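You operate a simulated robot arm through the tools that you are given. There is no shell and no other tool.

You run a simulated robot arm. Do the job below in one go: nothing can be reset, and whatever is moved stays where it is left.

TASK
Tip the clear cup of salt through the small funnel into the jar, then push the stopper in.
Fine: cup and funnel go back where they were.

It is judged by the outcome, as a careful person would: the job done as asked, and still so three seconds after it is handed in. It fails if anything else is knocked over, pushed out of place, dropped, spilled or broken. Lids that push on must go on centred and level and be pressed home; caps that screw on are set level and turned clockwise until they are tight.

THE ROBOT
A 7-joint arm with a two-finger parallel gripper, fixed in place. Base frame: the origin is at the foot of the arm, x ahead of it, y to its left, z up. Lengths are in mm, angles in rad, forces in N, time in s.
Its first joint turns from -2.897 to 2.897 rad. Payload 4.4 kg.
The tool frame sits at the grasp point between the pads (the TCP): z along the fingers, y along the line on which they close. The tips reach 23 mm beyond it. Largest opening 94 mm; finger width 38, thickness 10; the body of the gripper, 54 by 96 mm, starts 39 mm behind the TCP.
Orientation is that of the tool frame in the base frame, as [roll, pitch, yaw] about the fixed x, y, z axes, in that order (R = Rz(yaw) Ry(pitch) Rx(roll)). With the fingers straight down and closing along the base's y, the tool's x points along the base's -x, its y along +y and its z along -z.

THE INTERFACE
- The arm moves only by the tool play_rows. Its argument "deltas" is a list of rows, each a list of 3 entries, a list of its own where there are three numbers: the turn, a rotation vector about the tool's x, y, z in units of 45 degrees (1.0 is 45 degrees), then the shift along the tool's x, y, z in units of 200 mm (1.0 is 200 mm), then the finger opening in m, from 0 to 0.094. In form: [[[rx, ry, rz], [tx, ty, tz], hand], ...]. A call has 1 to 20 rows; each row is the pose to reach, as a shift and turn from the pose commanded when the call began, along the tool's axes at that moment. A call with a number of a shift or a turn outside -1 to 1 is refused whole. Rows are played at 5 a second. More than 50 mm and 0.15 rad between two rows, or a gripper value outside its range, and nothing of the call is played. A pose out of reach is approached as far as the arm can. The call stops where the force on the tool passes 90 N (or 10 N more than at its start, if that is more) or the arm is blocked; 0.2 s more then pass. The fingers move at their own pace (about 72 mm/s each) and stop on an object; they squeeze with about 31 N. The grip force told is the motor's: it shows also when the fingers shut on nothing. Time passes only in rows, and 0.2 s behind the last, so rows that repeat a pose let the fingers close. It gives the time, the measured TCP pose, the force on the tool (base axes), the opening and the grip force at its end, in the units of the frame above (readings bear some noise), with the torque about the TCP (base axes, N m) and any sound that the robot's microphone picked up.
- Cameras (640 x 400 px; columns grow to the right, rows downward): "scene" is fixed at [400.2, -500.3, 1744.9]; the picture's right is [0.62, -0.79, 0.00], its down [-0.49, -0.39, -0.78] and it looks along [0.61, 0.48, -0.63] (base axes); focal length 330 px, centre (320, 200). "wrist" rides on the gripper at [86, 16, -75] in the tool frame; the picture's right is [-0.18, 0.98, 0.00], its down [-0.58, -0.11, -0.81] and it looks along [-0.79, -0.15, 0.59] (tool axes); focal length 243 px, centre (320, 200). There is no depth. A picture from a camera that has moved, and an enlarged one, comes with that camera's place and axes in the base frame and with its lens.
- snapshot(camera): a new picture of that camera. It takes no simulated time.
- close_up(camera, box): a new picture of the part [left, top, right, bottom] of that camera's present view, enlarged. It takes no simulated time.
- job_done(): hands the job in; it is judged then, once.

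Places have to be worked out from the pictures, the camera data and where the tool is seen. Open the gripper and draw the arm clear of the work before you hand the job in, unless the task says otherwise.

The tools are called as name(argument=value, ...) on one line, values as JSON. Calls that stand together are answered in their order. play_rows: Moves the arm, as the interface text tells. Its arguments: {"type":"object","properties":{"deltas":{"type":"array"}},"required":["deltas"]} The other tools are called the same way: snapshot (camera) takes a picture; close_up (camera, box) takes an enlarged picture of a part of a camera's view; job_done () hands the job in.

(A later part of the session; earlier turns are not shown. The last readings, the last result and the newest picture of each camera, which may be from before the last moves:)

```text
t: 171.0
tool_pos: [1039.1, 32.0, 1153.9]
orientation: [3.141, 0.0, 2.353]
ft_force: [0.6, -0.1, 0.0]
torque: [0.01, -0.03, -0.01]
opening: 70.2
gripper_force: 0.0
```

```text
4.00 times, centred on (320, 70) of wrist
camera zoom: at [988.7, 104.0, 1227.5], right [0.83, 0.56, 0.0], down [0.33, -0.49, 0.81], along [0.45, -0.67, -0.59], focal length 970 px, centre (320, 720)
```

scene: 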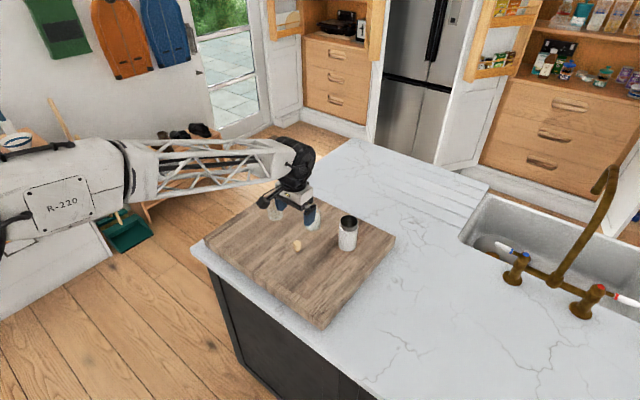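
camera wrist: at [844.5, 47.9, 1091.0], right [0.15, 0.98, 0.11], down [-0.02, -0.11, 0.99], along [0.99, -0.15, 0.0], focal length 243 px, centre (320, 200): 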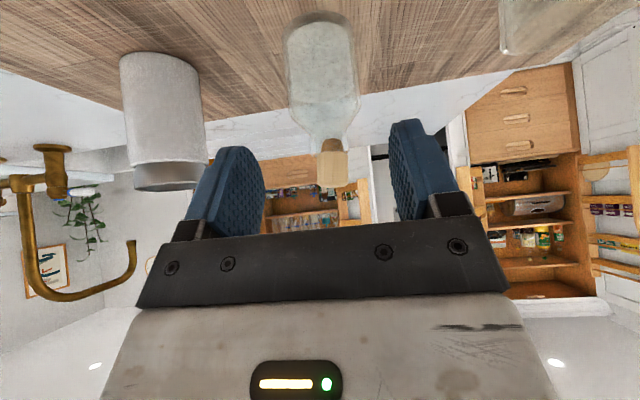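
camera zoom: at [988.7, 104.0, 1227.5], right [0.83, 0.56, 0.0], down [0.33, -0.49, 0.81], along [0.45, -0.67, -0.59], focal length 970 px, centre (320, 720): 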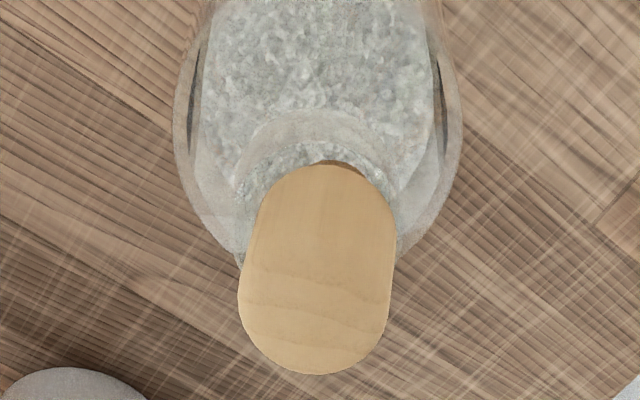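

The lean is mostly along this closing line, with the neck 0.5 mm to one side. I'll shift -0.5 mm along it, lower around the head and close to straighten it.

play_rows(deltas=[[[0, 0, 0], [0, -0.0025, 0.06], 0.06], [[0, 0, 0], [0, -0.0025, 0.14], 0.06], [[0, 0, 0], [0, -0.0025, 0.22], 0.06], [[0, 0, 0], [0, -0.0025, 0.29], 0.06], [[0, 0, 0], [0, -0.0025, 0.33], 0.06], [[0, 0, 0], [0, -0.0025, 0.33], 0.06]])

play_rows(deltas=[[[0, 0, 0], [0, 0, 0], 0.045], [[0, 0, 0], [0, 0, 0], 0.036], [[0, 0, 0], [0, 0, 0], 0.031], [[0, 0, 0], [0, 0, 0], 0.028], [[0, 0, 0], [0, 0, 0], 0.025], [[0, 0, 0], [0, 0, 0], 0.022], [[0, 0, 0], [0, 0, 0], 0.018], [[0, 0, 0], [0, 0, 0], 0.018]])

close_up(camera="wrist", box=[260, 80, 380, 200])

close_up(camera="scene", box=[303, 192, 323, 217])

```text
t: 172.4
tool_pos: [1037.5, 30.6, 1086.3]
orientation: [-3.14, -0.002, 2.355]
ft_force: [0.4, -0.5, 0.2]
torque: [0.02, -0.01, 0.01]
opening: 60.0
gripper_force: 0.0
```

```text
t: 174.2
tool_pos: [1037.7, 31.4, 1084.9]
orientation: [-3.14, -0.001, 2.354]
ft_force: [-0.1, 0.7, 0.7]
torque: [0.02, 0.03, 0.02]
opening: 23.0
gripper_force: 30.6
```

```text
3.33 times, centred on (320, 140) of wrist
camera zoom: at [987.3, 104.1, 1160.4], right [0.83, 0.56, 0.0], down [0.34, -0.49, 0.81], along [0.45, -0.67, -0.59], focal length 809 px, centre (320, 400)
```

zoom: 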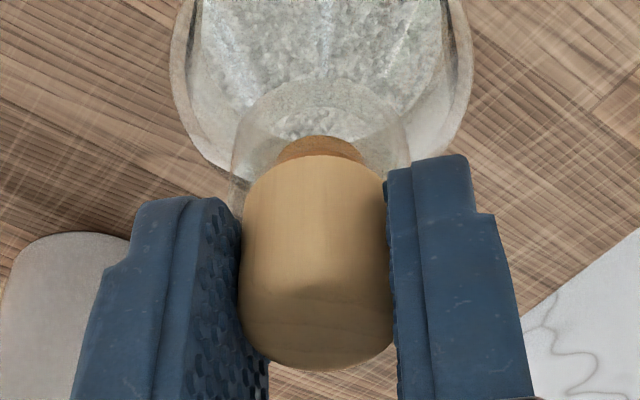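

```text
16.00 times, centred on (313, 204) of scene
camera zoom: at [400.2, -500.3, 1744.9], right [0.62, -0.79, 0.0], down [-0.49, -0.39, -0.78], along [0.61, 0.48, -0.63], focal length 5284 px, centre (432, 128)
```

zoom: 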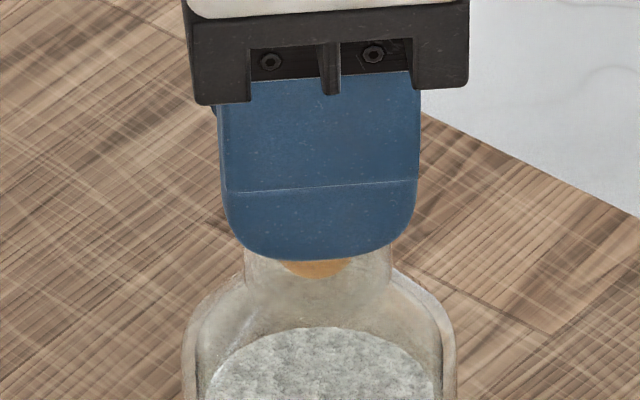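

Straight and centred in both views now. I'll lower gently to seat it flush with only light force.

play_rows(deltas=[[[0, 0, 0], [0, 0, 0.003], 0.018], [[0, 0, 0], [0, 0, 0.006], 0.018], [[0, 0, 0], [0, 0, 0.006], 0.018], [[0, 0, 0], [0, 0, 0.006], 0.018], [[0, 0, 0], [0, 0, 0.006], 0.018]])

close_up(camera="scene", box=[303, 192, 323, 217])

```text
t: 175.4
tool_pos: [1037.1, 31.8, 1086.3]
orientation: [-3.14, -0.002, 2.355]
ft_force: [2.5, 1.5, 5.8]
torque: [0.0, 0.05, 0.02]
opening: 23.4
gripper_force: 31.6
```

```text
16.00 times, centred on (313, 204) of scene
camera zoom: at [400.2, -500.3, 1744.9], right [0.62, -0.79, 0.0], down [-0.49, -0.39, -0.78], along [0.61, 0.48, -0.63], focal length 5284 px, centre (432, 128)
```

zoom: 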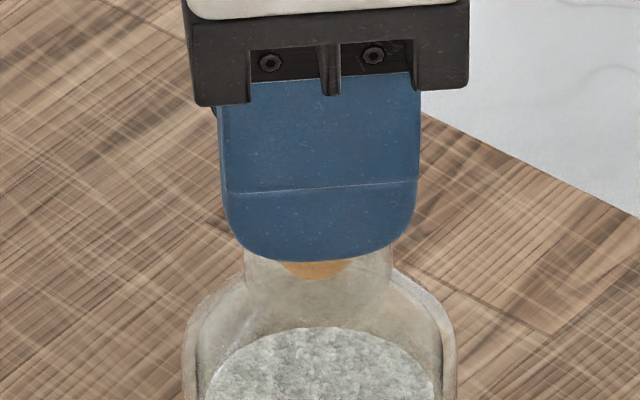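

play_rows(deltas=[[[0, 0, 0], [0, 0, 0.003], 0.018], [[0, 0, 0], [0, 0, 0.005], 0.018], [[0, 0, 0], [0, 0, 0.005], 0.018], [[0, 0, 0], [0, 0, 0.005], 0.018], [[0, 0, 0], [0, 0, 0.005], 0.018], [[0, 0, 0], [0, 0, 0.005], 0.018]])

close_up(camera="scene", box=[303, 192, 323, 217])

close_up(camera="wrist", box=[260, 80, 380, 200])

```text
t: 176.8
tool_pos: [1035.9, 30.9, 1085.6]
orientation: [-3.14, 0.0, 2.356]
ft_force: [5.1, 3.2, 24.2]
torque: [-0.01, 0.0, -0.02]
opening: 23.3
gripper_force: 31.4
```

```text
16.00 times, centred on (313, 204) of scene
camera zoom: at [400.2, -500.3, 1744.9], right [0.62, -0.79, 0.0], down [-0.49, -0.39, -0.78], along [0.61, 0.48, -0.63], focal length 5284 px, centre (432, 128)
```

zoom: 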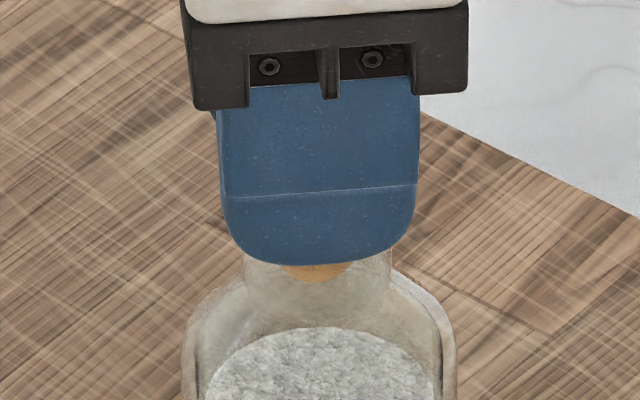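

```text
3.33 times, centred on (320, 140) of wrist
camera zoom: at [986.2, 103.6, 1160.0], right [0.83, 0.56, 0.0], down [0.33, -0.49, 0.81], along [0.45, -0.67, -0.59], focal length 809 px, centre (320, 400)
```

zoom: 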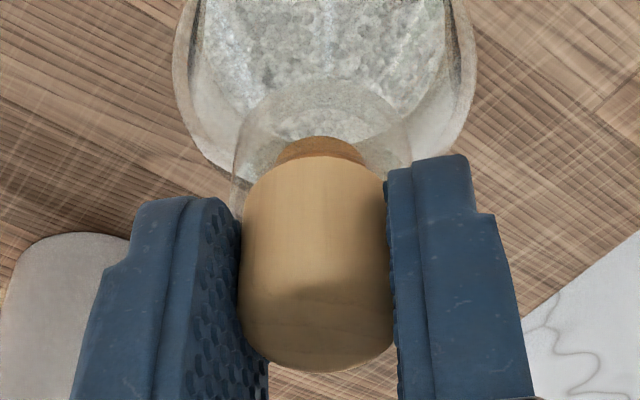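

Flush now: the plug tip is at its deepest row and the torque is zero. The load pulls the arm about 1 mm toward -x, so I'll ease to a light force before releasing.

play_rows(deltas=[[[0, 0, 0], [0, 0, -0.002], 0.018], [[0, 0, 0], [0, 0, -0.003], 0.018], [[0, 0, 0], [0, 0, -0.003], 0.018], [[0, 0, 0], [0, 0, -0.003], 0.018], [[0, 0, 0], [0, 0, -0.003], 0.018], [[0, 0, 0], [0, 0, -0.003], 0.018]])

```text
t: 178.2
tool_pos: [1036.8, 30.8, 1084.8]
orientation: [-3.139, -0.002, 2.355]
ft_force: [0.5, 0.6, 9.5]
torque: [-0.11, 0.08, -0.01]
opening: 23.1
gripper_force: 30.8
```

9.5 N with little side force. I'll open the fingers straight out without moving the arm.

play_rows(deltas=[[[0, 0, 0], [0, 0, 0], 0.03], [[0, 0, 0], [0, 0, 0], 0.04], [[0, 0, 0], [0, 0, 0], 0.055], [[0, 0, 0], [0, 0, 0], 0.07], [[0, 0, 0], [0, 0, 0], 0.07]])

close_up(camera="wrist", box=[260, 80, 380, 200])

close_up(camera="scene", box=[303, 192, 323, 217])

```text
t: 179.4
tool_pos: [1037.0, 32.0, 1085.9]
orientation: [-3.139, -0.002, 2.354]
ft_force: [-0.1, 0.2, 0.3]
torque: [0.03, 0.0, 0.02]
opening: 70.0
gripper_force: 0.0
```

```text
3.33 times, centred on (320, 140) of wrist
camera zoom: at [986.9, 103.8, 1160.2], right [0.83, 0.56, 0.0], down [0.34, -0.49, 0.81], along [0.45, -0.67, -0.59], focal length 809 px, centre (320, 400)
```

zoom: 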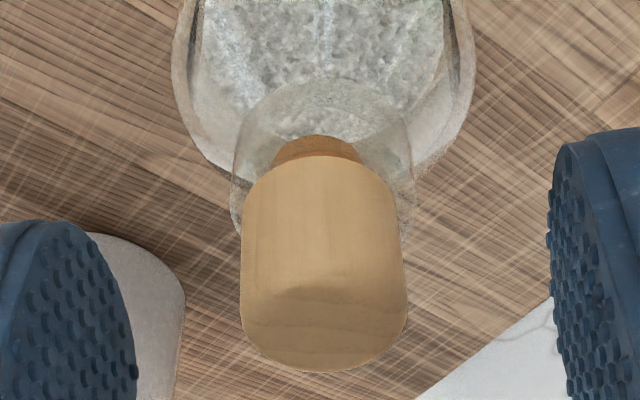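

```text
16.00 times, centred on (313, 204) of scene
camera zoom: at [400.2, -500.3, 1744.9], right [0.62, -0.79, 0.0], down [-0.49, -0.39, -0.78], along [0.61, 0.48, -0.63], focal length 5284 px, centre (432, 128)
```

zoom: 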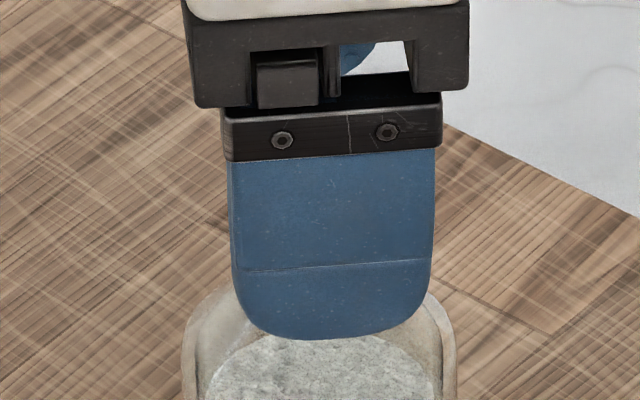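

Much straighter now, with at most about 2° of lean. I'll rise and take the horizontal side view again to verify.

play_rows(deltas=[[[0, 0, 0], [0, 0, -0.05], 0.07], [[0, 0, 0], [0, 0, -0.16], 0.07], [[0, 0, 0], [0, 0, -0.28], 0.07], [[0, 0, 0], [0, 0, -0.35], 0.07], [[0, 0, -0.167], [0, 0, -0.35], 0.07], [[0, 0, -0.333], [0, 0, -0.35], 0.07], [[0, 0, -0.5], [0, 0, -0.35], 0.07], [[0, 0, -0.667], [0, 0, -0.35], 0.07], [[0, 0, -0.833], [0, 0, -0.35], 0.07], [[0, 0, -1.0], [0, 0, -0.35], 0.07], [[0, 0, -1.0], [0, 0, -0.35], 0.07]])

play_rows(deltas=[[[0, 0, 0], [0.15, 0, 0], 0.07], [[0, 0, 0], [0.3, 0, 0], 0.07], [[0, -0.16, 0], [0.39, 0, 0], 0.07], [[0, -0.32, 0], [0.39, 0, 0], 0.07], [[0, -0.48, 0], [0.39, 0, 0], 0.07], [[0, -0.64, 0], [0.39, 0, 0.1], 0.07], [[0, -0.8, 0], [0.39, 0, 0.2], 0.07], [[0, -0.82, 0], [0.39, 0, 0.3], 0.07], [[0, -0.82, 0], [0.39, 0, 0.42], 0.07], [[0, -0.82, 0], [0.39, 0, 0.46], 0.07], [[0, -0.82, 0], [0.39, 0, 0.46], 0.07]])

close_up(camera="wrist", box=[295, 125, 375, 195])

close_up(camera="scene", box=[303, 192, 323, 217])

```text
t: 181.8
tool_pos: [1038.0, 31.6, 1155.8]
orientation: [-3.141, -0.002, 3.14]
ft_force: [-0.7, -0.2, 0.3]
torque: [0.0, 0.01, 0.04]
opening: 70.1
gripper_force: 0.1
```

```text
t: 184.2
tool_pos: [959.5, 30.3, 1064.8]
orientation: [3.141, 0.64, 3.139]
ft_force: [0.2, 1.0, 0.4]
torque: [0.01, 0.0, -0.01]
opening: 69.8
gripper_force: 0.0
```

```text
5.71 times, centred on (335, 160) of wrist
camera zoom: at [844.8, 46.2, 1071.5], right [0.15, 0.98, 0.11], down [-0.02, -0.11, 0.99], along [0.99, -0.15, 0.0], focal length 1386 px, centre (234, 429)
```

zoom: 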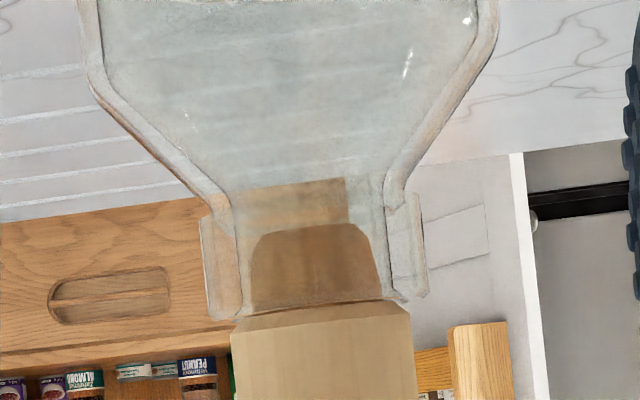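

```text
16.00 times, centred on (313, 204) of scene
camera zoom: at [400.2, -500.3, 1744.9], right [0.62, -0.79, 0.0], down [-0.49, -0.39, -0.78], along [0.61, 0.48, -0.63], focal length 5284 px, centre (432, 128)
```

zoom: 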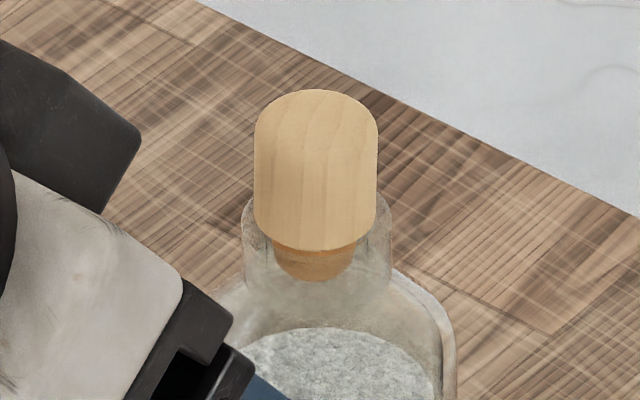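

close_up(camera="wrist", box=[315, 150, 360, 185])

close_up(camera="wrist", box=[315, 165, 360, 200])

```text
11.43 times, centred on (338, 168) of wrist
camera zoom: at [844.8, 46.2, 1071.5], right [0.15, 0.98, 0.11], down [-0.02, -0.11, 0.99], along [0.99, -0.15, 0.0], focal length 2773 px, centre (120, 571)
```

zoom: 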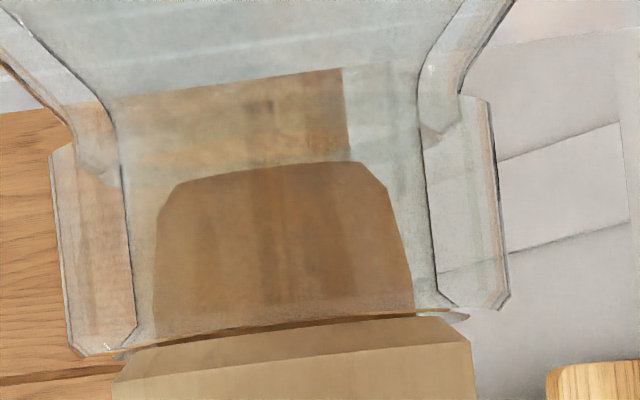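

```text
11.43 times, centred on (338, 182) of wrist
camera zoom: at [844.8, 46.2, 1071.5], right [0.15, 0.98, 0.11], down [-0.02, -0.11, 0.99], along [0.99, -0.15, 0.0], focal length 2773 px, centre (120, 400)
```

zoom: 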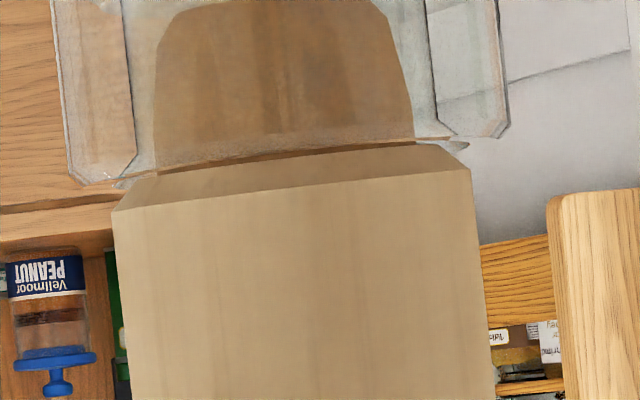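

The side view shows the plug centred in the neck and the head level and flush on the rim on both sides. I'll check from a second side, 45° round, to confirm it's level in x as well.

play_rows(deltas=[[[0, 0, 0], [-0.06, 0, -0.08], 0.07], [[0, 0, 0], [-0.15, 0, -0.2], 0.07], [[0, 0, 0], [-0.18, 0, -0.24], 0.07], [[0, 0.16, 0], [-0.18, 0, -0.24], 0.07], [[0, 0.32, 0], [-0.18, 0, -0.24], 0.07], [[0, 0.48, 0], [-0.18, 0, -0.24], 0.07], [[0, 0.64, 0], [-0.18, 0, -0.24], 0.07], [[0, 0.8, 0], [-0.18, 0, -0.24], 0.07], [[0, 0.815, 0], [-0.18, 0, -0.24], 0.07]])

play_rows(deltas=[[[0, 0, 0.167], [-0.03, 0.07, 0], 0.07], [[0, 0, 0.333], [-0.06, 0.15, 0], 0.07], [[0, 0, 0.5], [-0.09, 0.22, 0], 0.07], [[0, 0, 0.667], [-0.1125, 0.2825, 0], 0.07], [[0, 0, 0.833], [-0.1125, 0.2825, 0], 0.07], [[0, 0, 1.0], [-0.1125, 0.2825, 0], 0.07], [[0, 0, 1.0], [-0.1125, 0.2825, 0], 0.07]])

play_rows(deltas=[[[0, -0.16, 0], [0, 0, 0], 0.07], [[0, -0.32, 0], [0, 0, 0], 0.07], [[0, -0.48, 0], [0, 0, 0], 0.07], [[0, -0.64, 0], [0, 0, 0.08], 0.07], [[0, -0.8, 0], [0, 0, 0.18], 0.07], [[0, -0.82, 0], [0, 0, 0.26], 0.07], [[0, -0.82, 0], [0, 0, 0.3], 0.07], [[0, -0.82, 0], [0, 0, 0.3], 0.07]])

snapshot(camera="wrist")

```text
t: 186.2
tool_pos: [960.2, 30.2, 1123.5]
orientation: [-3.142, -0.002, 3.14]
ft_force: [0.7, 0.1, 0.2]
torque: [-0.02, 0.01, 0.0]
opening: 69.8
gripper_force: 0.0
```

```text
t: 187.8
tool_pos: [981.0, 89.0, 1122.8]
orientation: [-3.14, 0.0, 2.353]
ft_force: [-0.9, -0.3, 0.4]
torque: [0.03, -0.01, 0.02]
opening: 70.0
gripper_force: 0.1
```

```text
t: 189.6
tool_pos: [982.6, 88.5, 1064.2]
orientation: [3.14, 0.645, 2.354]
ft_force: [0.7, -0.4, 0.4]
torque: [0.03, 0.0, 0.02]
opening: 70.0
gripper_force: 0.1
```

```text
taken
camera wrist: at [912.5, 179.8, 1071.2], right [0.8, 0.59, 0.11], down [-0.09, -0.06, 0.99], along [0.59, -0.81, 0.0], focal length 243 px, centre (320, 200)
```

wrist: 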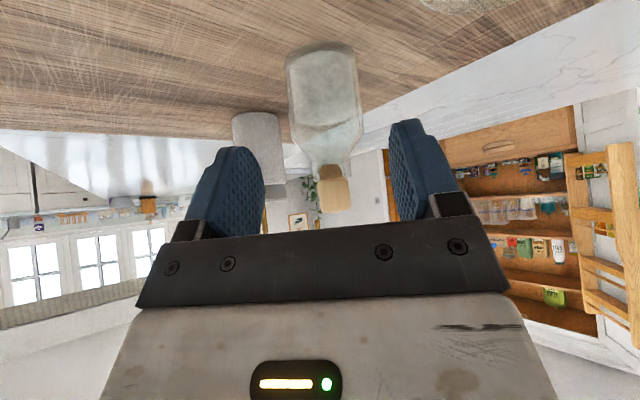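

close_up(camera="wrist", box=[312, 150, 357, 185])

close_up(camera="wrist", box=[290, 130, 380, 220])

```text
11.43 times, centred on (334, 168) of wrist
camera zoom: at [912.5, 179.8, 1071.2], right [0.8, 0.59, 0.11], down [-0.09, -0.06, 0.99], along [0.59, -0.81, 0.0], focal length 2773 px, centre (154, 571)
```

zoom: 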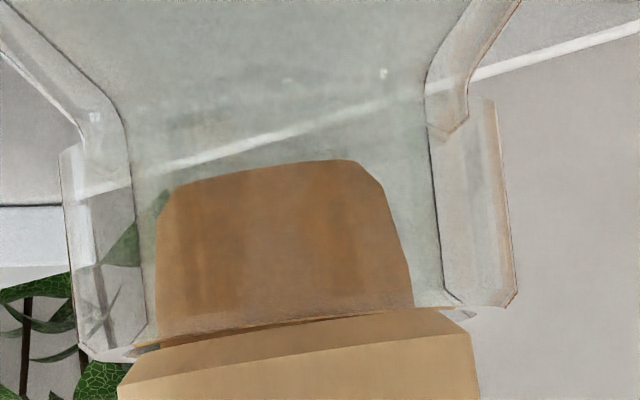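

```text
4.44 times, centred on (335, 175) of wrist
camera zoom: at [912.5, 179.8, 1071.2], right [0.8, 0.59, 0.11], down [-0.09, -0.06, 0.99], along [0.59, -0.81, 0.0], focal length 1078 px, centre (253, 311)
```

zoom: 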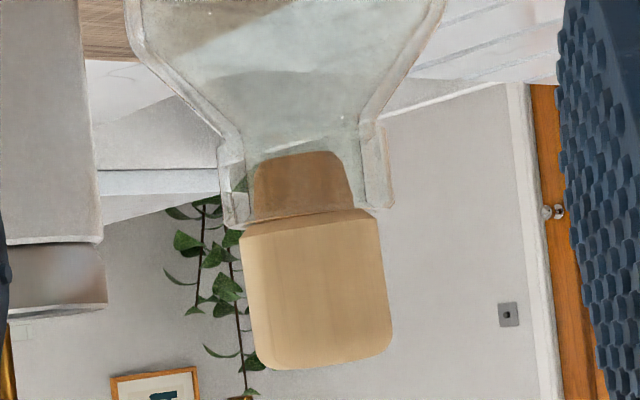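

From this side too it's centred within 0.7 mm and level within about 2°. I'll give it one more gentle centred press with the flat palm to make sure it's home. First back to vertical above the jar.

play_rows(deltas=[[[0, 0, 0], [-0.06, 0, -0.08], 0.07], [[0, 0, 0], [-0.15, 0, -0.2], 0.07], [[0, 0, 0], [-0.18, 0, -0.24], 0.07], [[0, 0.16, 0], [-0.18, 0, -0.24], 0.07], [[0, 0.32, 0], [-0.18, 0, -0.24], 0.07], [[0, 0.48, 0], [-0.18, 0, -0.24], 0.08], [[0, 0.64, 0], [-0.18, 0, -0.24], 0.094], [[0, 0.8, 0], [-0.18, 0, -0.24], 0.094], [[0, 0.822, 0], [-0.18, 0, -0.24], 0.094], [[0, 0.822, 0], [-0.18, 0, -0.24], 0.094]])

play_rows(deltas=[[[0, 0, 0], [-0.08, -0.001, 0], 0.094], [[0, 0, 0], [-0.2, -0.003, 0], 0.094], [[0, 0, 0], [-0.32, -0.006, 0], 0.094], [[0, 0, 0], [-0.395, -0.007, 0], 0.094], [[0, 0, 0], [-0.395, -0.007, 0], 0.094]])

close_up(camera="wrist", box=[270, 40, 370, 140])

```text
t: 191.8
tool_pos: [981.9, 88.4, 1124.3]
orientation: [3.14, -0.001, 2.354]
ft_force: [0.0, -0.6, -0.2]
torque: [0.03, 0.0, 0.02]
opening: 93.9
gripper_force: 0.0
```

```text
t: 193.0
tool_pos: [1037.2, 29.1, 1123.8]
orientation: [3.141, 0.0, 2.354]
ft_force: [-0.3, 0.1, -1.0]
torque: [0.02, 0.0, -0.02]
opening: 94.0
gripper_force: 0.1
```

```text
4.00 times, centred on (320, 90) of wrist
camera zoom: at [986.6, 102.3, 1196.7], right [0.83, 0.56, 0.0], down [0.33, -0.49, 0.81], along [0.45, -0.67, -0.59], focal length 970 px, centre (320, 640)
```

zoom: 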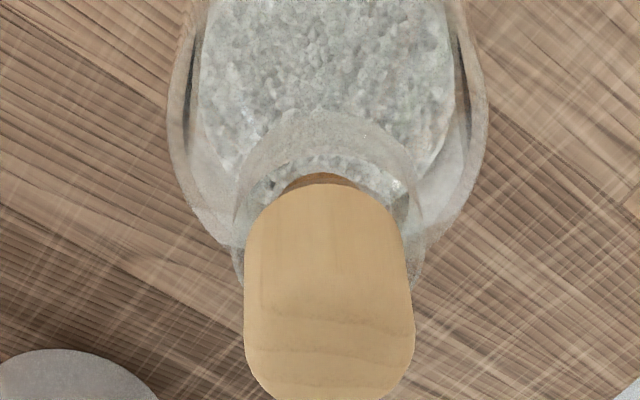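

I'll correct 1.5 mm to the neck axis and come down with the palm, stopping just above the stopper top.

play_rows(deltas=[[[0, 0, 0], [0, 0.0078, 0], 0.094], [[0, 0, 0], [0, 0.0078, 0.08], 0.094], [[0, 0, 0], [0, 0.0078, 0.17], 0.094], [[0, 0, 0], [0, 0.0078, 0.26], 0.094], [[0, 0, 0], [0, 0.0078, 0.34], 0.094], [[0, 0, 0], [0, 0.0078, 0.38], 0.094], [[0, 0, 0], [0, 0.0078, 0.38], 0.094], [[0, 0, 0], [0, 0.0078, 0.38], 0.094]])

snapshot(camera="wrist")

```text
t: 194.8
tool_pos: [1037.6, 32.1, 1047.2]
orientation: [3.141, 0.001, 2.355]
ft_force: [0.0, 0.0, 0.2]
torque: [0.01, 0.01, -0.01]
opening: 94.1
gripper_force: 0.0
```

```text
taken
camera wrist: at [987.8, 104.0, 1121.8], right [0.83, 0.56, 0.0], down [0.33, -0.49, 0.81], along [0.45, -0.67, -0.59], focal length 243 px, centre (320, 200)
```

wrist: 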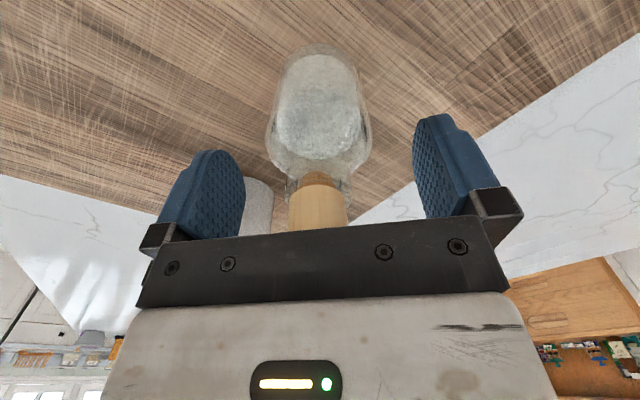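

Aligned over the stopper, with no contact yet at z≈1047. I'll lower in small steps to touch.

play_rows(deltas=[[[0, 0, 0], [0, 0, 0.008], 0.094], [[0, 0, 0], [0, 0, 0.016], 0.094], [[0, 0, 0], [0, 0, 0.022], 0.094], [[0, 0, 0], [0, 0, 0.022], 0.094], [[0, 0, 0], [0, 0, 0.022], 0.094]])

play_rows(deltas=[[[0, 0, 0], [0, 0, 0.004], 0.094], [[0, 0, 0], [0, 0, 0.008], 0.094], [[0, 0, 0], [0, 0, 0.01], 0.094], [[0, 0, 0], [0, 0, 0.01], 0.094], [[0, 0, 0], [0, 0, 0.01], 0.094]])

```text
t: 196.0
tool_pos: [1036.7, 31.7, 1043.3]
orientation: [3.138, 0.002, 2.355]
ft_force: [-0.1, -0.6, 2.0]
torque: [0.01, 0.01, 0.0]
opening: 93.8
gripper_force: 0.0
```

```text
t: 197.2
tool_pos: [1037.6, 31.5, 1042.6]
orientation: [3.139, 0.0, 2.355]
ft_force: [1.6, -0.9, 15.6]
torque: [-0.04, 0.08, 0.01]
opening: 94.1
gripper_force: 0.1
```

15.6 N and nearly centred. I'll press a bit more, to about 35 N.

play_rows(deltas=[[[0, 0, 0], [0, 0, 0.003], 0.094], [[0, 0, 0], [0, 0, 0.006], 0.094], [[0, 0, 0], [0, 0, 0.008], 0.094], [[0, 0, 0], [0, 0, 0.008], 0.094], [[0, 0, 0], [0, 0, 0.008], 0.094]])

close_up(camera="wrist", box=[260, 130, 380, 240])

```text
t: 198.4
tool_pos: [1037.9, 31.2, 1041.2]
orientation: [3.138, -0.001, 2.354]
ft_force: [3.2, -0.6, 31.6]
torque: [-0.01, 0.13, 0.06]
opening: 94.0
gripper_force: 0.0
```

```text
3.64 times, centred on (320, 185) of wrist
camera zoom: at [987.1, 104.6, 1115.4], right [0.83, 0.56, 0.0], down [0.33, -0.49, 0.81], along [0.46, -0.67, -0.59], focal length 882 px, centre (320, 254)
```

zoom: 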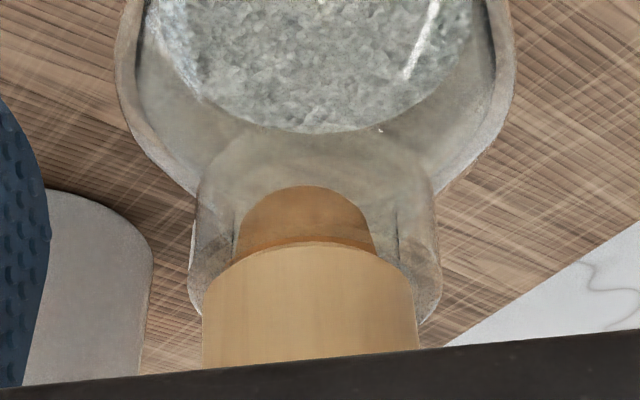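

Head flush on the rim under 32 N. I'll lift the palm straight off and inspect.

play_rows(deltas=[[[0, 0, 0], [0, 0, -0.02], 0.094], [[0, 0, 0], [0, 0, -0.06], 0.094], [[0, 0, 0], [0, 0, -0.16], 0.094], [[0, 0, 0], [0, 0, -0.28], 0.094], [[0, 0, 0], [0, 0, -0.4], 0.094], [[0, 0, 0], [0, 0, -0.5], 0.094], [[0, 0, 0], [0, 0, -0.5], 0.094]])

close_up(camera="wrist", box=[270, 30, 370, 130])

close_up(camera="scene", box=[303, 192, 323, 217])

```text
t: 200.0
tool_pos: [1038.5, 31.1, 1140.1]
orientation: [-3.141, 0.0, 2.355]
ft_force: [-0.4, 0.3, -0.6]
torque: [0.01, -0.01, 0.01]
opening: 94.0
gripper_force: 0.1
```

```text
4.00 times, centred on (320, 80) of wrist
camera zoom: at [988.4, 103.5, 1214.1], right [0.83, 0.56, 0.0], down [0.33, -0.49, 0.81], along [0.45, -0.67, -0.59], focal length 970 px, centre (320, 680)
```

zoom: 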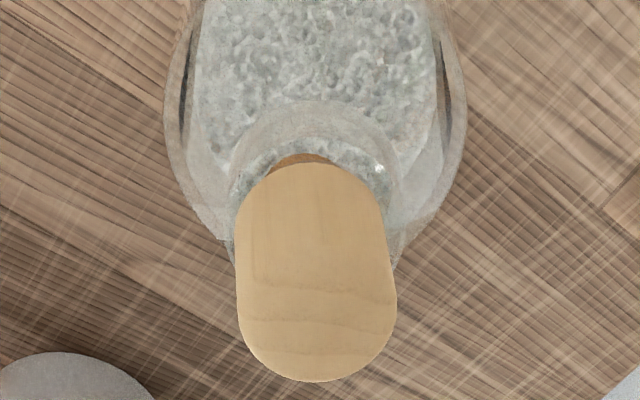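

```text
16.00 times, centred on (313, 204) of scene
camera zoom: at [400.2, -500.3, 1744.9], right [0.62, -0.79, 0.0], down [-0.49, -0.39, -0.78], along [0.61, 0.48, -0.63], focal length 5284 px, centre (432, 128)
```

zoom: 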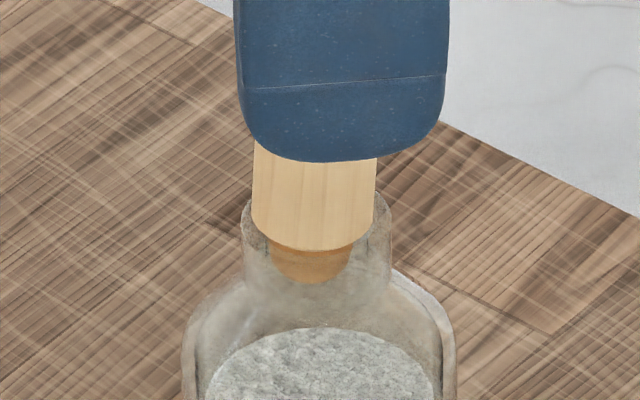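

After the palm press the plug shows about 2 mm offset the other way, because the arm deflects sideways under load and drags the stopper. The careful grip-and-seat gave the better result, so I'll repeat that: re-grip along the same line to centre and straighten it.

play_rows(deltas=[[[0, 0, 0], [0, -0.0035, 0.0], 0.07], [[0, 0, 0], [0, -0.0035, 0.08], 0.06], [[0, 0, 0], [0, -0.0035, 0.16], 0.06], [[0, 0, 0], [0, -0.0035, 0.23], 0.06], [[0, 0, 0], [0, -0.0035, 0.265], 0.06], [[0, 0, 0], [0, -0.0035, 0.265], 0.06], [[0, 0, 0], [0, -0.0035, 0.265], 0.06]])

close_up(camera="wrist", box=[260, 80, 380, 200])

```text
t: 201.6
tool_pos: [1037.8, 30.3, 1086.1]
orientation: [3.14, -0.001, 2.354]
ft_force: [-0.6, -0.6, 0.2]
torque: [-0.03, -0.01, -0.01]
opening: 60.2
gripper_force: 0.0
```

```text
3.33 times, centred on (320, 140) of wrist
camera zoom: at [987.0, 103.7, 1160.9], right [0.83, 0.56, 0.0], down [0.33, -0.49, 0.81], along [0.45, -0.67, -0.59], focal length 809 px, centre (320, 400)
```

zoom: 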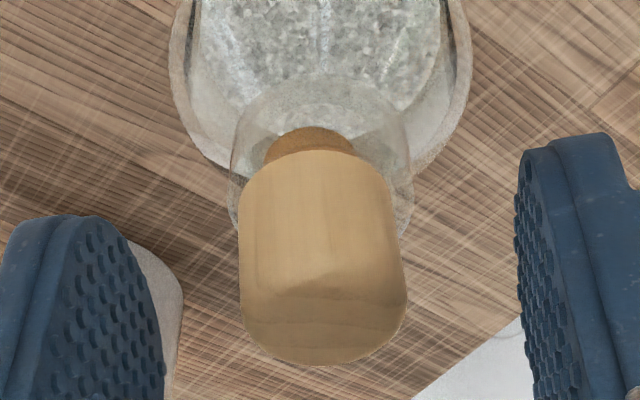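

play_rows(deltas=[[[0, 0, 0], [0, 0, 0], 0.045], [[0, 0, 0], [0, 0, 0], 0.036], [[0, 0, 0], [0, 0, 0], 0.031], [[0, 0, 0], [0, 0, 0], 0.028], [[0, 0, 0], [0, 0, 0], 0.025], [[0, 0, 0], [0, 0, 0], 0.022], [[0, 0, 0], [0, 0, 0], 0.018], [[0, 0, 0], [0, 0, 0], 0.018], [[0, 0, 0], [0, 0, 0], 0.018]])

close_up(camera="wrist", box=[260, 80, 380, 200])

close_up(camera="scene", box=[303, 192, 323, 217])

```text
t: 203.6
tool_pos: [1038.6, 31.1, 1086.5]
orientation: [-3.141, 0.002, 2.355]
ft_force: [-0.1, 0.0, -0.1]
torque: [-0.02, 0.02, 0.03]
opening: 22.9
gripper_force: 30.9
```

```text
3.33 times, centred on (320, 140) of wrist
camera zoom: at [987.0, 103.7, 1160.9], right [0.83, 0.56, 0.0], down [0.33, -0.49, 0.81], along [0.45, -0.67, -0.59], focal length 809 px, centre (320, 400)
```

zoom: 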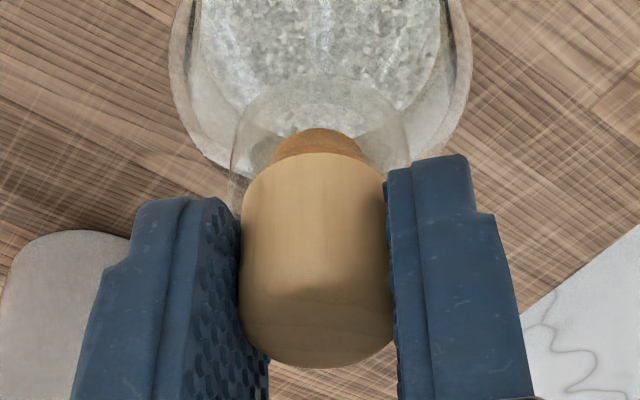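

```text
16.00 times, centred on (313, 204) of scene
camera zoom: at [400.2, -500.3, 1744.9], right [0.62, -0.79, 0.0], down [-0.49, -0.39, -0.78], along [0.61, 0.48, -0.63], focal length 5284 px, centre (432, 128)
```

zoom: 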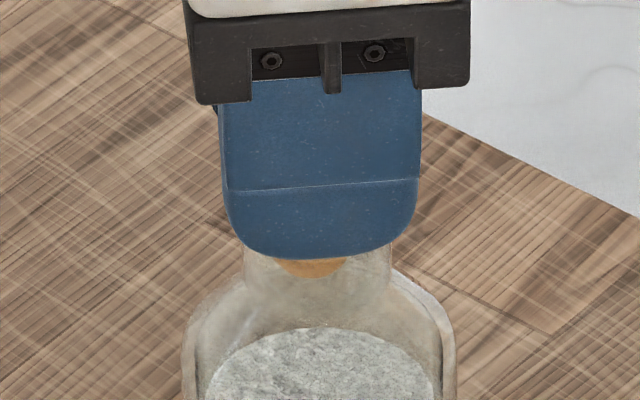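

Straight along this line again, but the scene view shows it 1.2 mm off in the perpendicular direction. I'll lift 1.5 mm, shift 1.2 mm and set it down again.

play_rows(deltas=[[[0, 0, 0], [0, 0, -0.005], 0.018], [[0, 0, 0], [0, 0, -0.008], 0.018], [[0, 0, 0], [0, 0, -0.008], 0.018], [[0, 0, 0], [-0.003, 0, -0.008], 0.018], [[0, 0, 0], [-0.006, 0, -0.008], 0.018], [[0, 0, 0], [-0.006, 0, -0.008], 0.018], [[0, 0, 0], [-0.006, 0, -0.008], 0.018], [[0, 0, 0], [-0.006, 0, -0.008], 0.018]])

close_up(camera="scene", box=[303, 192, 323, 217])

close_up(camera="wrist", box=[260, 80, 380, 200])

```text
t: 205.4
tool_pos: [1037.4, 30.5, 1087.9]
orientation: [3.141, 0.002, 2.354]
ft_force: [-0.5, -0.4, -0.5]
torque: [-0.01, 0.01, 0.01]
opening: 23.2
gripper_force: 30.6
```

```text
16.00 times, centred on (313, 204) of scene
camera zoom: at [400.2, -500.3, 1744.9], right [0.62, -0.79, 0.0], down [-0.49, -0.39, -0.78], along [0.61, 0.48, -0.63], focal length 5284 px, centre (432, 128)
```

zoom: 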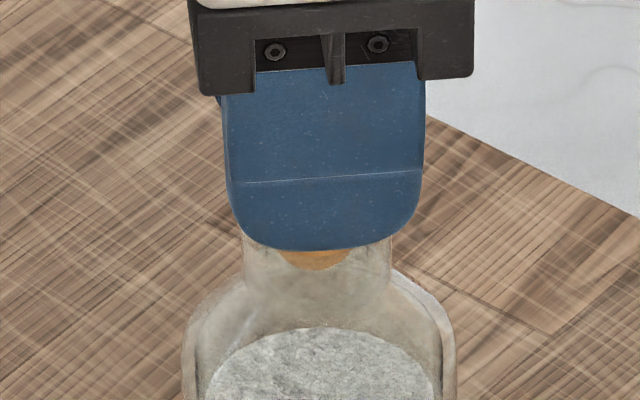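

```text
3.33 times, centred on (320, 140) of wrist
camera zoom: at [987.6, 103.2, 1163.0], right [0.83, 0.56, 0.0], down [0.33, -0.49, 0.81], along [0.45, -0.67, -0.59], focal length 809 px, centre (320, 400)
```

zoom: 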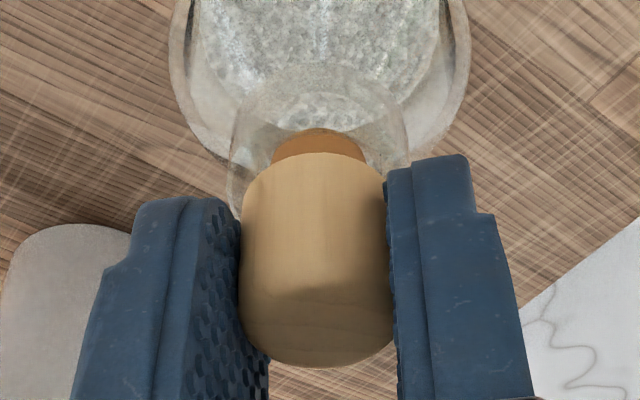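

Centred in both views (316 against 317.5 and 319 against 319.5). Now I'll lower gently to seat.

play_rows(deltas=[[[0, 0, 0], [0, 0, 0.004], 0.018], [[0, 0, 0], [0, 0, 0.008], 0.018], [[0, 0, 0], [0, 0, 0.01], 0.018], [[0, 0, 0], [0, 0, 0.01], 0.018], [[0, 0, 0], [0, 0, 0.01], 0.018], [[0, 0, 0], [0, 0, 0.01], 0.018]])

close_up(camera="scene", box=[303, 192, 323, 217])

```text
t: 206.8
tool_pos: [1038.7, 30.4, 1087.1]
orientation: [3.139, -0.001, 2.355]
ft_force: [-2.7, 0.6, 6.3]
torque: [-0.01, 0.04, -0.01]
opening: 23.2
gripper_force: 31.0
```

```text
16.00 times, centred on (313, 204) of scene
camera zoom: at [400.2, -500.3, 1744.9], right [0.62, -0.79, 0.0], down [-0.49, -0.39, -0.78], along [0.61, 0.48, -0.63], focal length 5284 px, centre (432, 128)
```

zoom: 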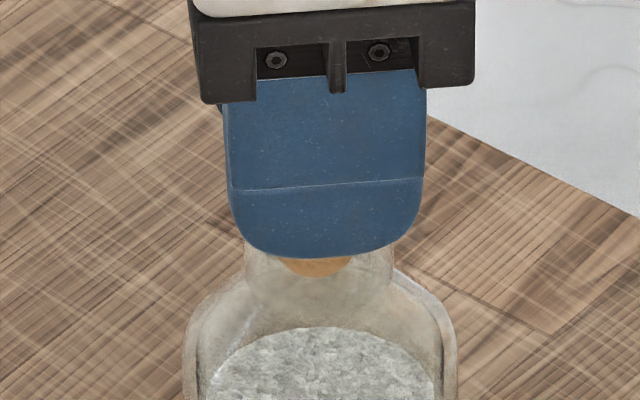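

6 N with a -2.7 N side force and still about 1 mm to go. I'll shift 0.5 mm toward -x and continue down.

play_rows(deltas=[[[0, 0, 0], [0.0018, -0.0018, 0.0], 0.018], [[0, 0, 0], [0.0018, -0.0018, 0.003], 0.018], [[0, 0, 0], [0.0018, -0.0018, 0.006], 0.018], [[0, 0, 0], [0.0018, -0.0018, 0.006], 0.018], [[0, 0, 0], [0.0018, -0.0018, 0.006], 0.018], [[0, 0, 0], [0.0018, -0.0018, 0.006], 0.018]])

close_up(camera="scene", box=[303, 192, 323, 217])

close_up(camera="wrist", box=[260, 80, 380, 200])

```text
t: 208.2
tool_pos: [1037.3, 30.5, 1086.3]
orientation: [3.141, 0.0, 2.353]
ft_force: [-1.4, 2.9, 19.9]
torque: [-0.04, 0.15, 0.02]
opening: 23.1
gripper_force: 31.1
```

```text
16.00 times, centred on (313, 204) of scene
camera zoom: at [400.2, -500.3, 1744.9], right [0.62, -0.79, 0.0], down [-0.49, -0.39, -0.78], along [0.61, 0.48, -0.63], focal length 5284 px, centre (432, 128)
```

zoom: 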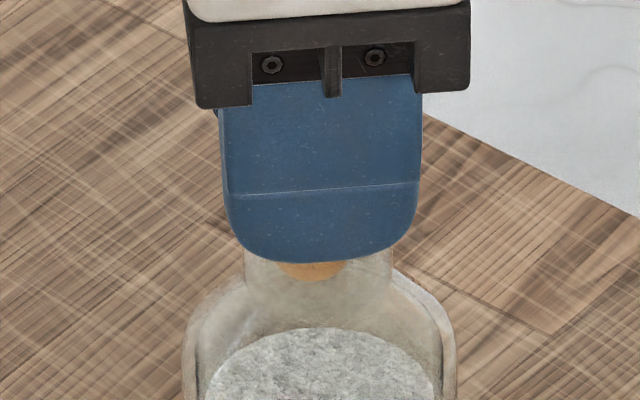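

```text
3.33 times, centred on (320, 140) of wrist
camera zoom: at [987.0, 103.6, 1159.9], right [0.83, 0.56, 0.0], down [0.33, -0.49, 0.81], along [0.46, -0.67, -0.59], focal length 809 px, centre (320, 400)
```

zoom: 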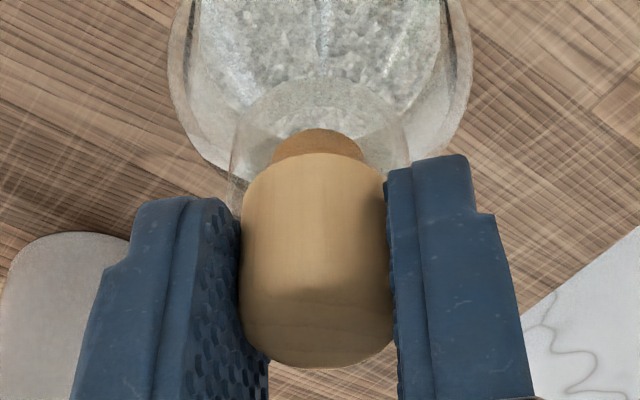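

Plug at full depth (row 281), 20 N. I'll ease off to a light contact and then release.

play_rows(deltas=[[[0, 0, 0], [-0.002, 0.0, -0.001], 0.018], [[0, 0, 0], [-0.003, 0.0, -0.002], 0.018], [[0, 0, 0], [-0.003, 0.0, -0.002], 0.018], [[0, 0, 0], [-0.003, 0.0, -0.002], 0.018], [[0, 0, 0], [-0.003, 0.0, -0.002], 0.018], [[0, 0, 0], [-0.003, 0.0, -0.002], 0.018]])

close_up(camera="scene", box=[303, 192, 323, 217])

```text
t: 209.6
tool_pos: [1037.1, 30.1, 1085.8]
orientation: [3.14, 0.0, 2.354]
ft_force: [-1.1, 6.1, 19.9]
torque: [0.03, 0.11, 0.02]
opening: 23.1
gripper_force: 31.3
```

```text
16.00 times, centred on (313, 204) of scene
camera zoom: at [400.2, -500.3, 1744.9], right [0.62, -0.79, 0.0], down [-0.49, -0.39, -0.78], along [0.61, 0.48, -0.63], focal length 5284 px, centre (432, 128)
```

zoom: 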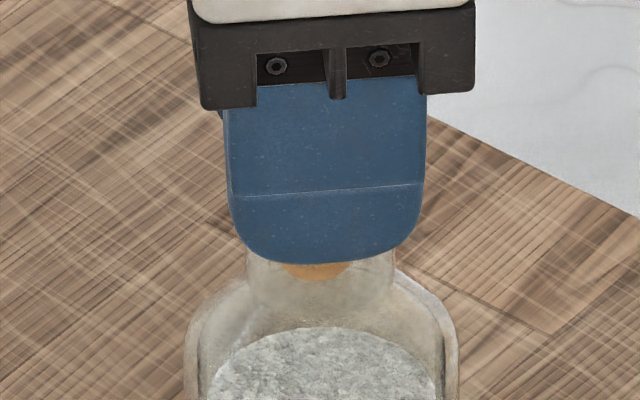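

The jar followed slightly (under 1 mm), so I'll stop lateral moves. I'll just ease straight up until the force is light.

play_rows(deltas=[[[0, 0, 0], [0.002, 0.0, -0.002], 0.018], [[0, 0, 0], [0.002, 0.0, -0.003], 0.018], [[0, 0, 0], [0.002, 0.0, -0.003], 0.018], [[0, 0, 0], [0.002, 0.0, -0.003], 0.018], [[0, 0, 0], [0.002, 0.0, -0.003], 0.018], [[0, 0, 0], [0.002, 0.0, -0.003], 0.018]])

```text
t: 211.0
tool_pos: [1037.9, 29.3, 1085.9]
orientation: [-3.141, -0.002, 2.353]
ft_force: [0.9, 2.4, 8.9]
torque: [0.05, 0.03, -0.01]
opening: 23.1
gripper_force: 30.7
```

9 N with small side force and torque. I'll release now.

play_rows(deltas=[[[0, 0, 0], [0, 0, 0], 0.03], [[0, 0, 0], [0, 0, 0], 0.04], [[0, 0, 0], [0, 0, 0], 0.055], [[0, 0, 0], [0, 0, 0], 0.07], [[0, 0, 0], [0, 0, 0], 0.07]])

close_up(camera="wrist", box=[260, 80, 380, 200])

```text
t: 212.2
tool_pos: [1037.9, 31.0, 1085.5]
orientation: [-3.14, -0.002, 2.354]
ft_force: [-0.8, 0.5, 0.0]
torque: [-0.04, -0.03, 0.01]
opening: 70.1
gripper_force: 0.0
```

```text
3.33 times, centred on (320, 140) of wrist
camera zoom: at [987.3, 102.6, 1160.2], right [0.83, 0.56, 0.0], down [0.33, -0.49, 0.81], along [0.45, -0.67, -0.59], focal length 809 px, centre (320, 400)
```

zoom: 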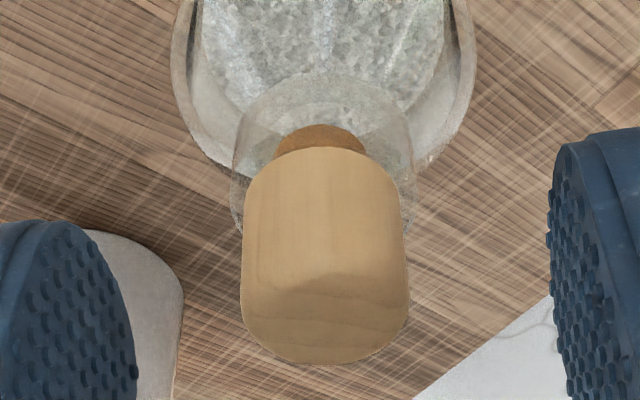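

Nearly upright now (≈1°). I'll rise, retreat along this heading and check with the horizontal view.

play_rows(deltas=[[[0, 0, 0], [0, 0, -0.05], 0.07], [[0, 0, 0], [0, 0, -0.16], 0.07], [[0, 0, 0], [0, 0, -0.28], 0.07], [[0, 0, 0], [0, 0, -0.35], 0.07], [[0, 0, 0], [0.15, 0, -0.35], 0.07], [[0, 0, 0], [0.3, 0, -0.35], 0.07], [[0, 0, 0], [0.39, 0, -0.35], 0.07], [[0, 0, 0], [0.39, 0, -0.35], 0.07]])

play_rows(deltas=[[[0, -0.16, 0], [0, 0, 0], 0.07], [[0, -0.32, 0], [0, 0, 0], 0.07], [[0, -0.48, 0], [0, 0, 0], 0.07], [[0, -0.64, 0], [0, 0, 0.1], 0.07], [[0, -0.8, 0], [0, 0, 0.2], 0.07], [[0, -0.82, 0], [0, 0, 0.3], 0.07], [[0, -0.82, 0], [0, 0, 0.42], 0.07], [[0, -0.82, 0], [0, 0, 0.455], 0.07], [[0, -0.82, 0], [0, 0, 0.455], 0.07]])

close_up(camera="wrist", box=[312, 150, 357, 185])

close_up(camera="wrist", box=[290, 130, 380, 220])

close_up(camera="scene", box=[303, 192, 323, 217])

```text
t: 214.0
tool_pos: [983.5, 85.2, 1157.1]
orientation: [3.141, 0.0, 2.355]
ft_force: [0.0, 1.1, -0.5]
torque: [-0.02, 0.02, 0.0]
opening: 70.0
gripper_force: 0.1
```

```text
t: 216.0
tool_pos: [984.8, 85.5, 1065.3]
orientation: [3.14, 0.645, 2.355]
ft_force: [0.6, 0.2, -0.4]
torque: [0.02, 0.0, -0.01]
opening: 69.9
gripper_force: 0.1
```

```text
11.43 times, centred on (334, 168) of wrist
camera zoom: at [913.3, 177.9, 1072.8], right [0.8, 0.59, 0.11], down [-0.09, -0.06, 0.99], along [0.59, -0.81, 0.0], focal length 2773 px, centre (154, 571)
```

zoom: 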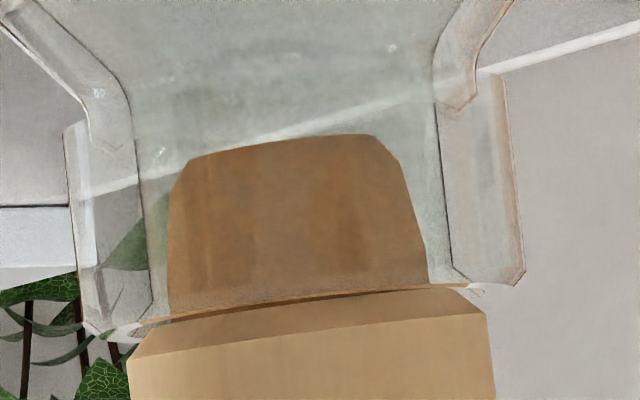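

```text
4.44 times, centred on (335, 175) of wrist
camera zoom: at [913.3, 177.9, 1072.8], right [0.8, 0.59, 0.11], down [-0.09, -0.06, 0.99], along [0.59, -0.81, 0.0], focal length 1078 px, centre (253, 311)
```

zoom: 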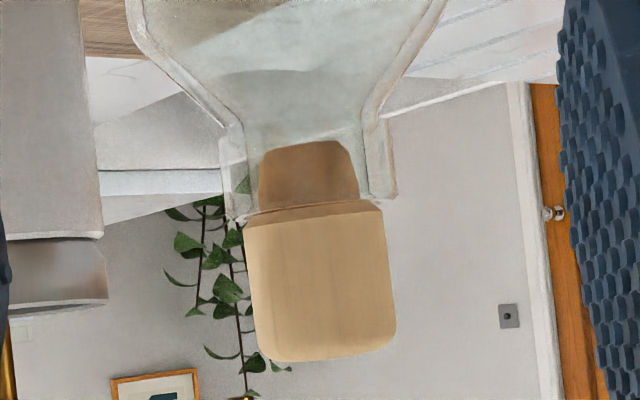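

```text
16.00 times, centred on (313, 204) of scene
camera zoom: at [400.2, -500.3, 1744.9], right [0.62, -0.79, 0.0], down [-0.49, -0.39, -0.78], along [0.61, 0.48, -0.63], focal length 5284 px, centre (432, 128)
```

zoom: 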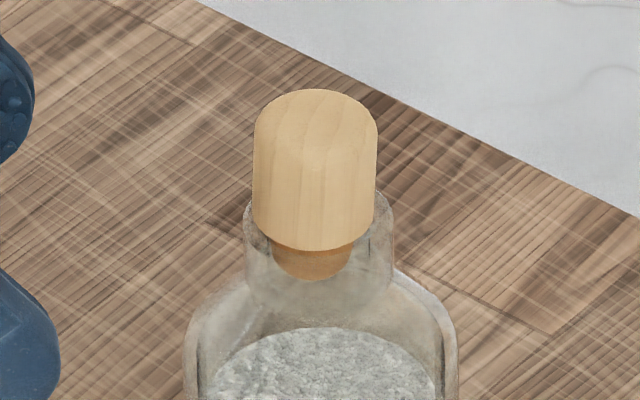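

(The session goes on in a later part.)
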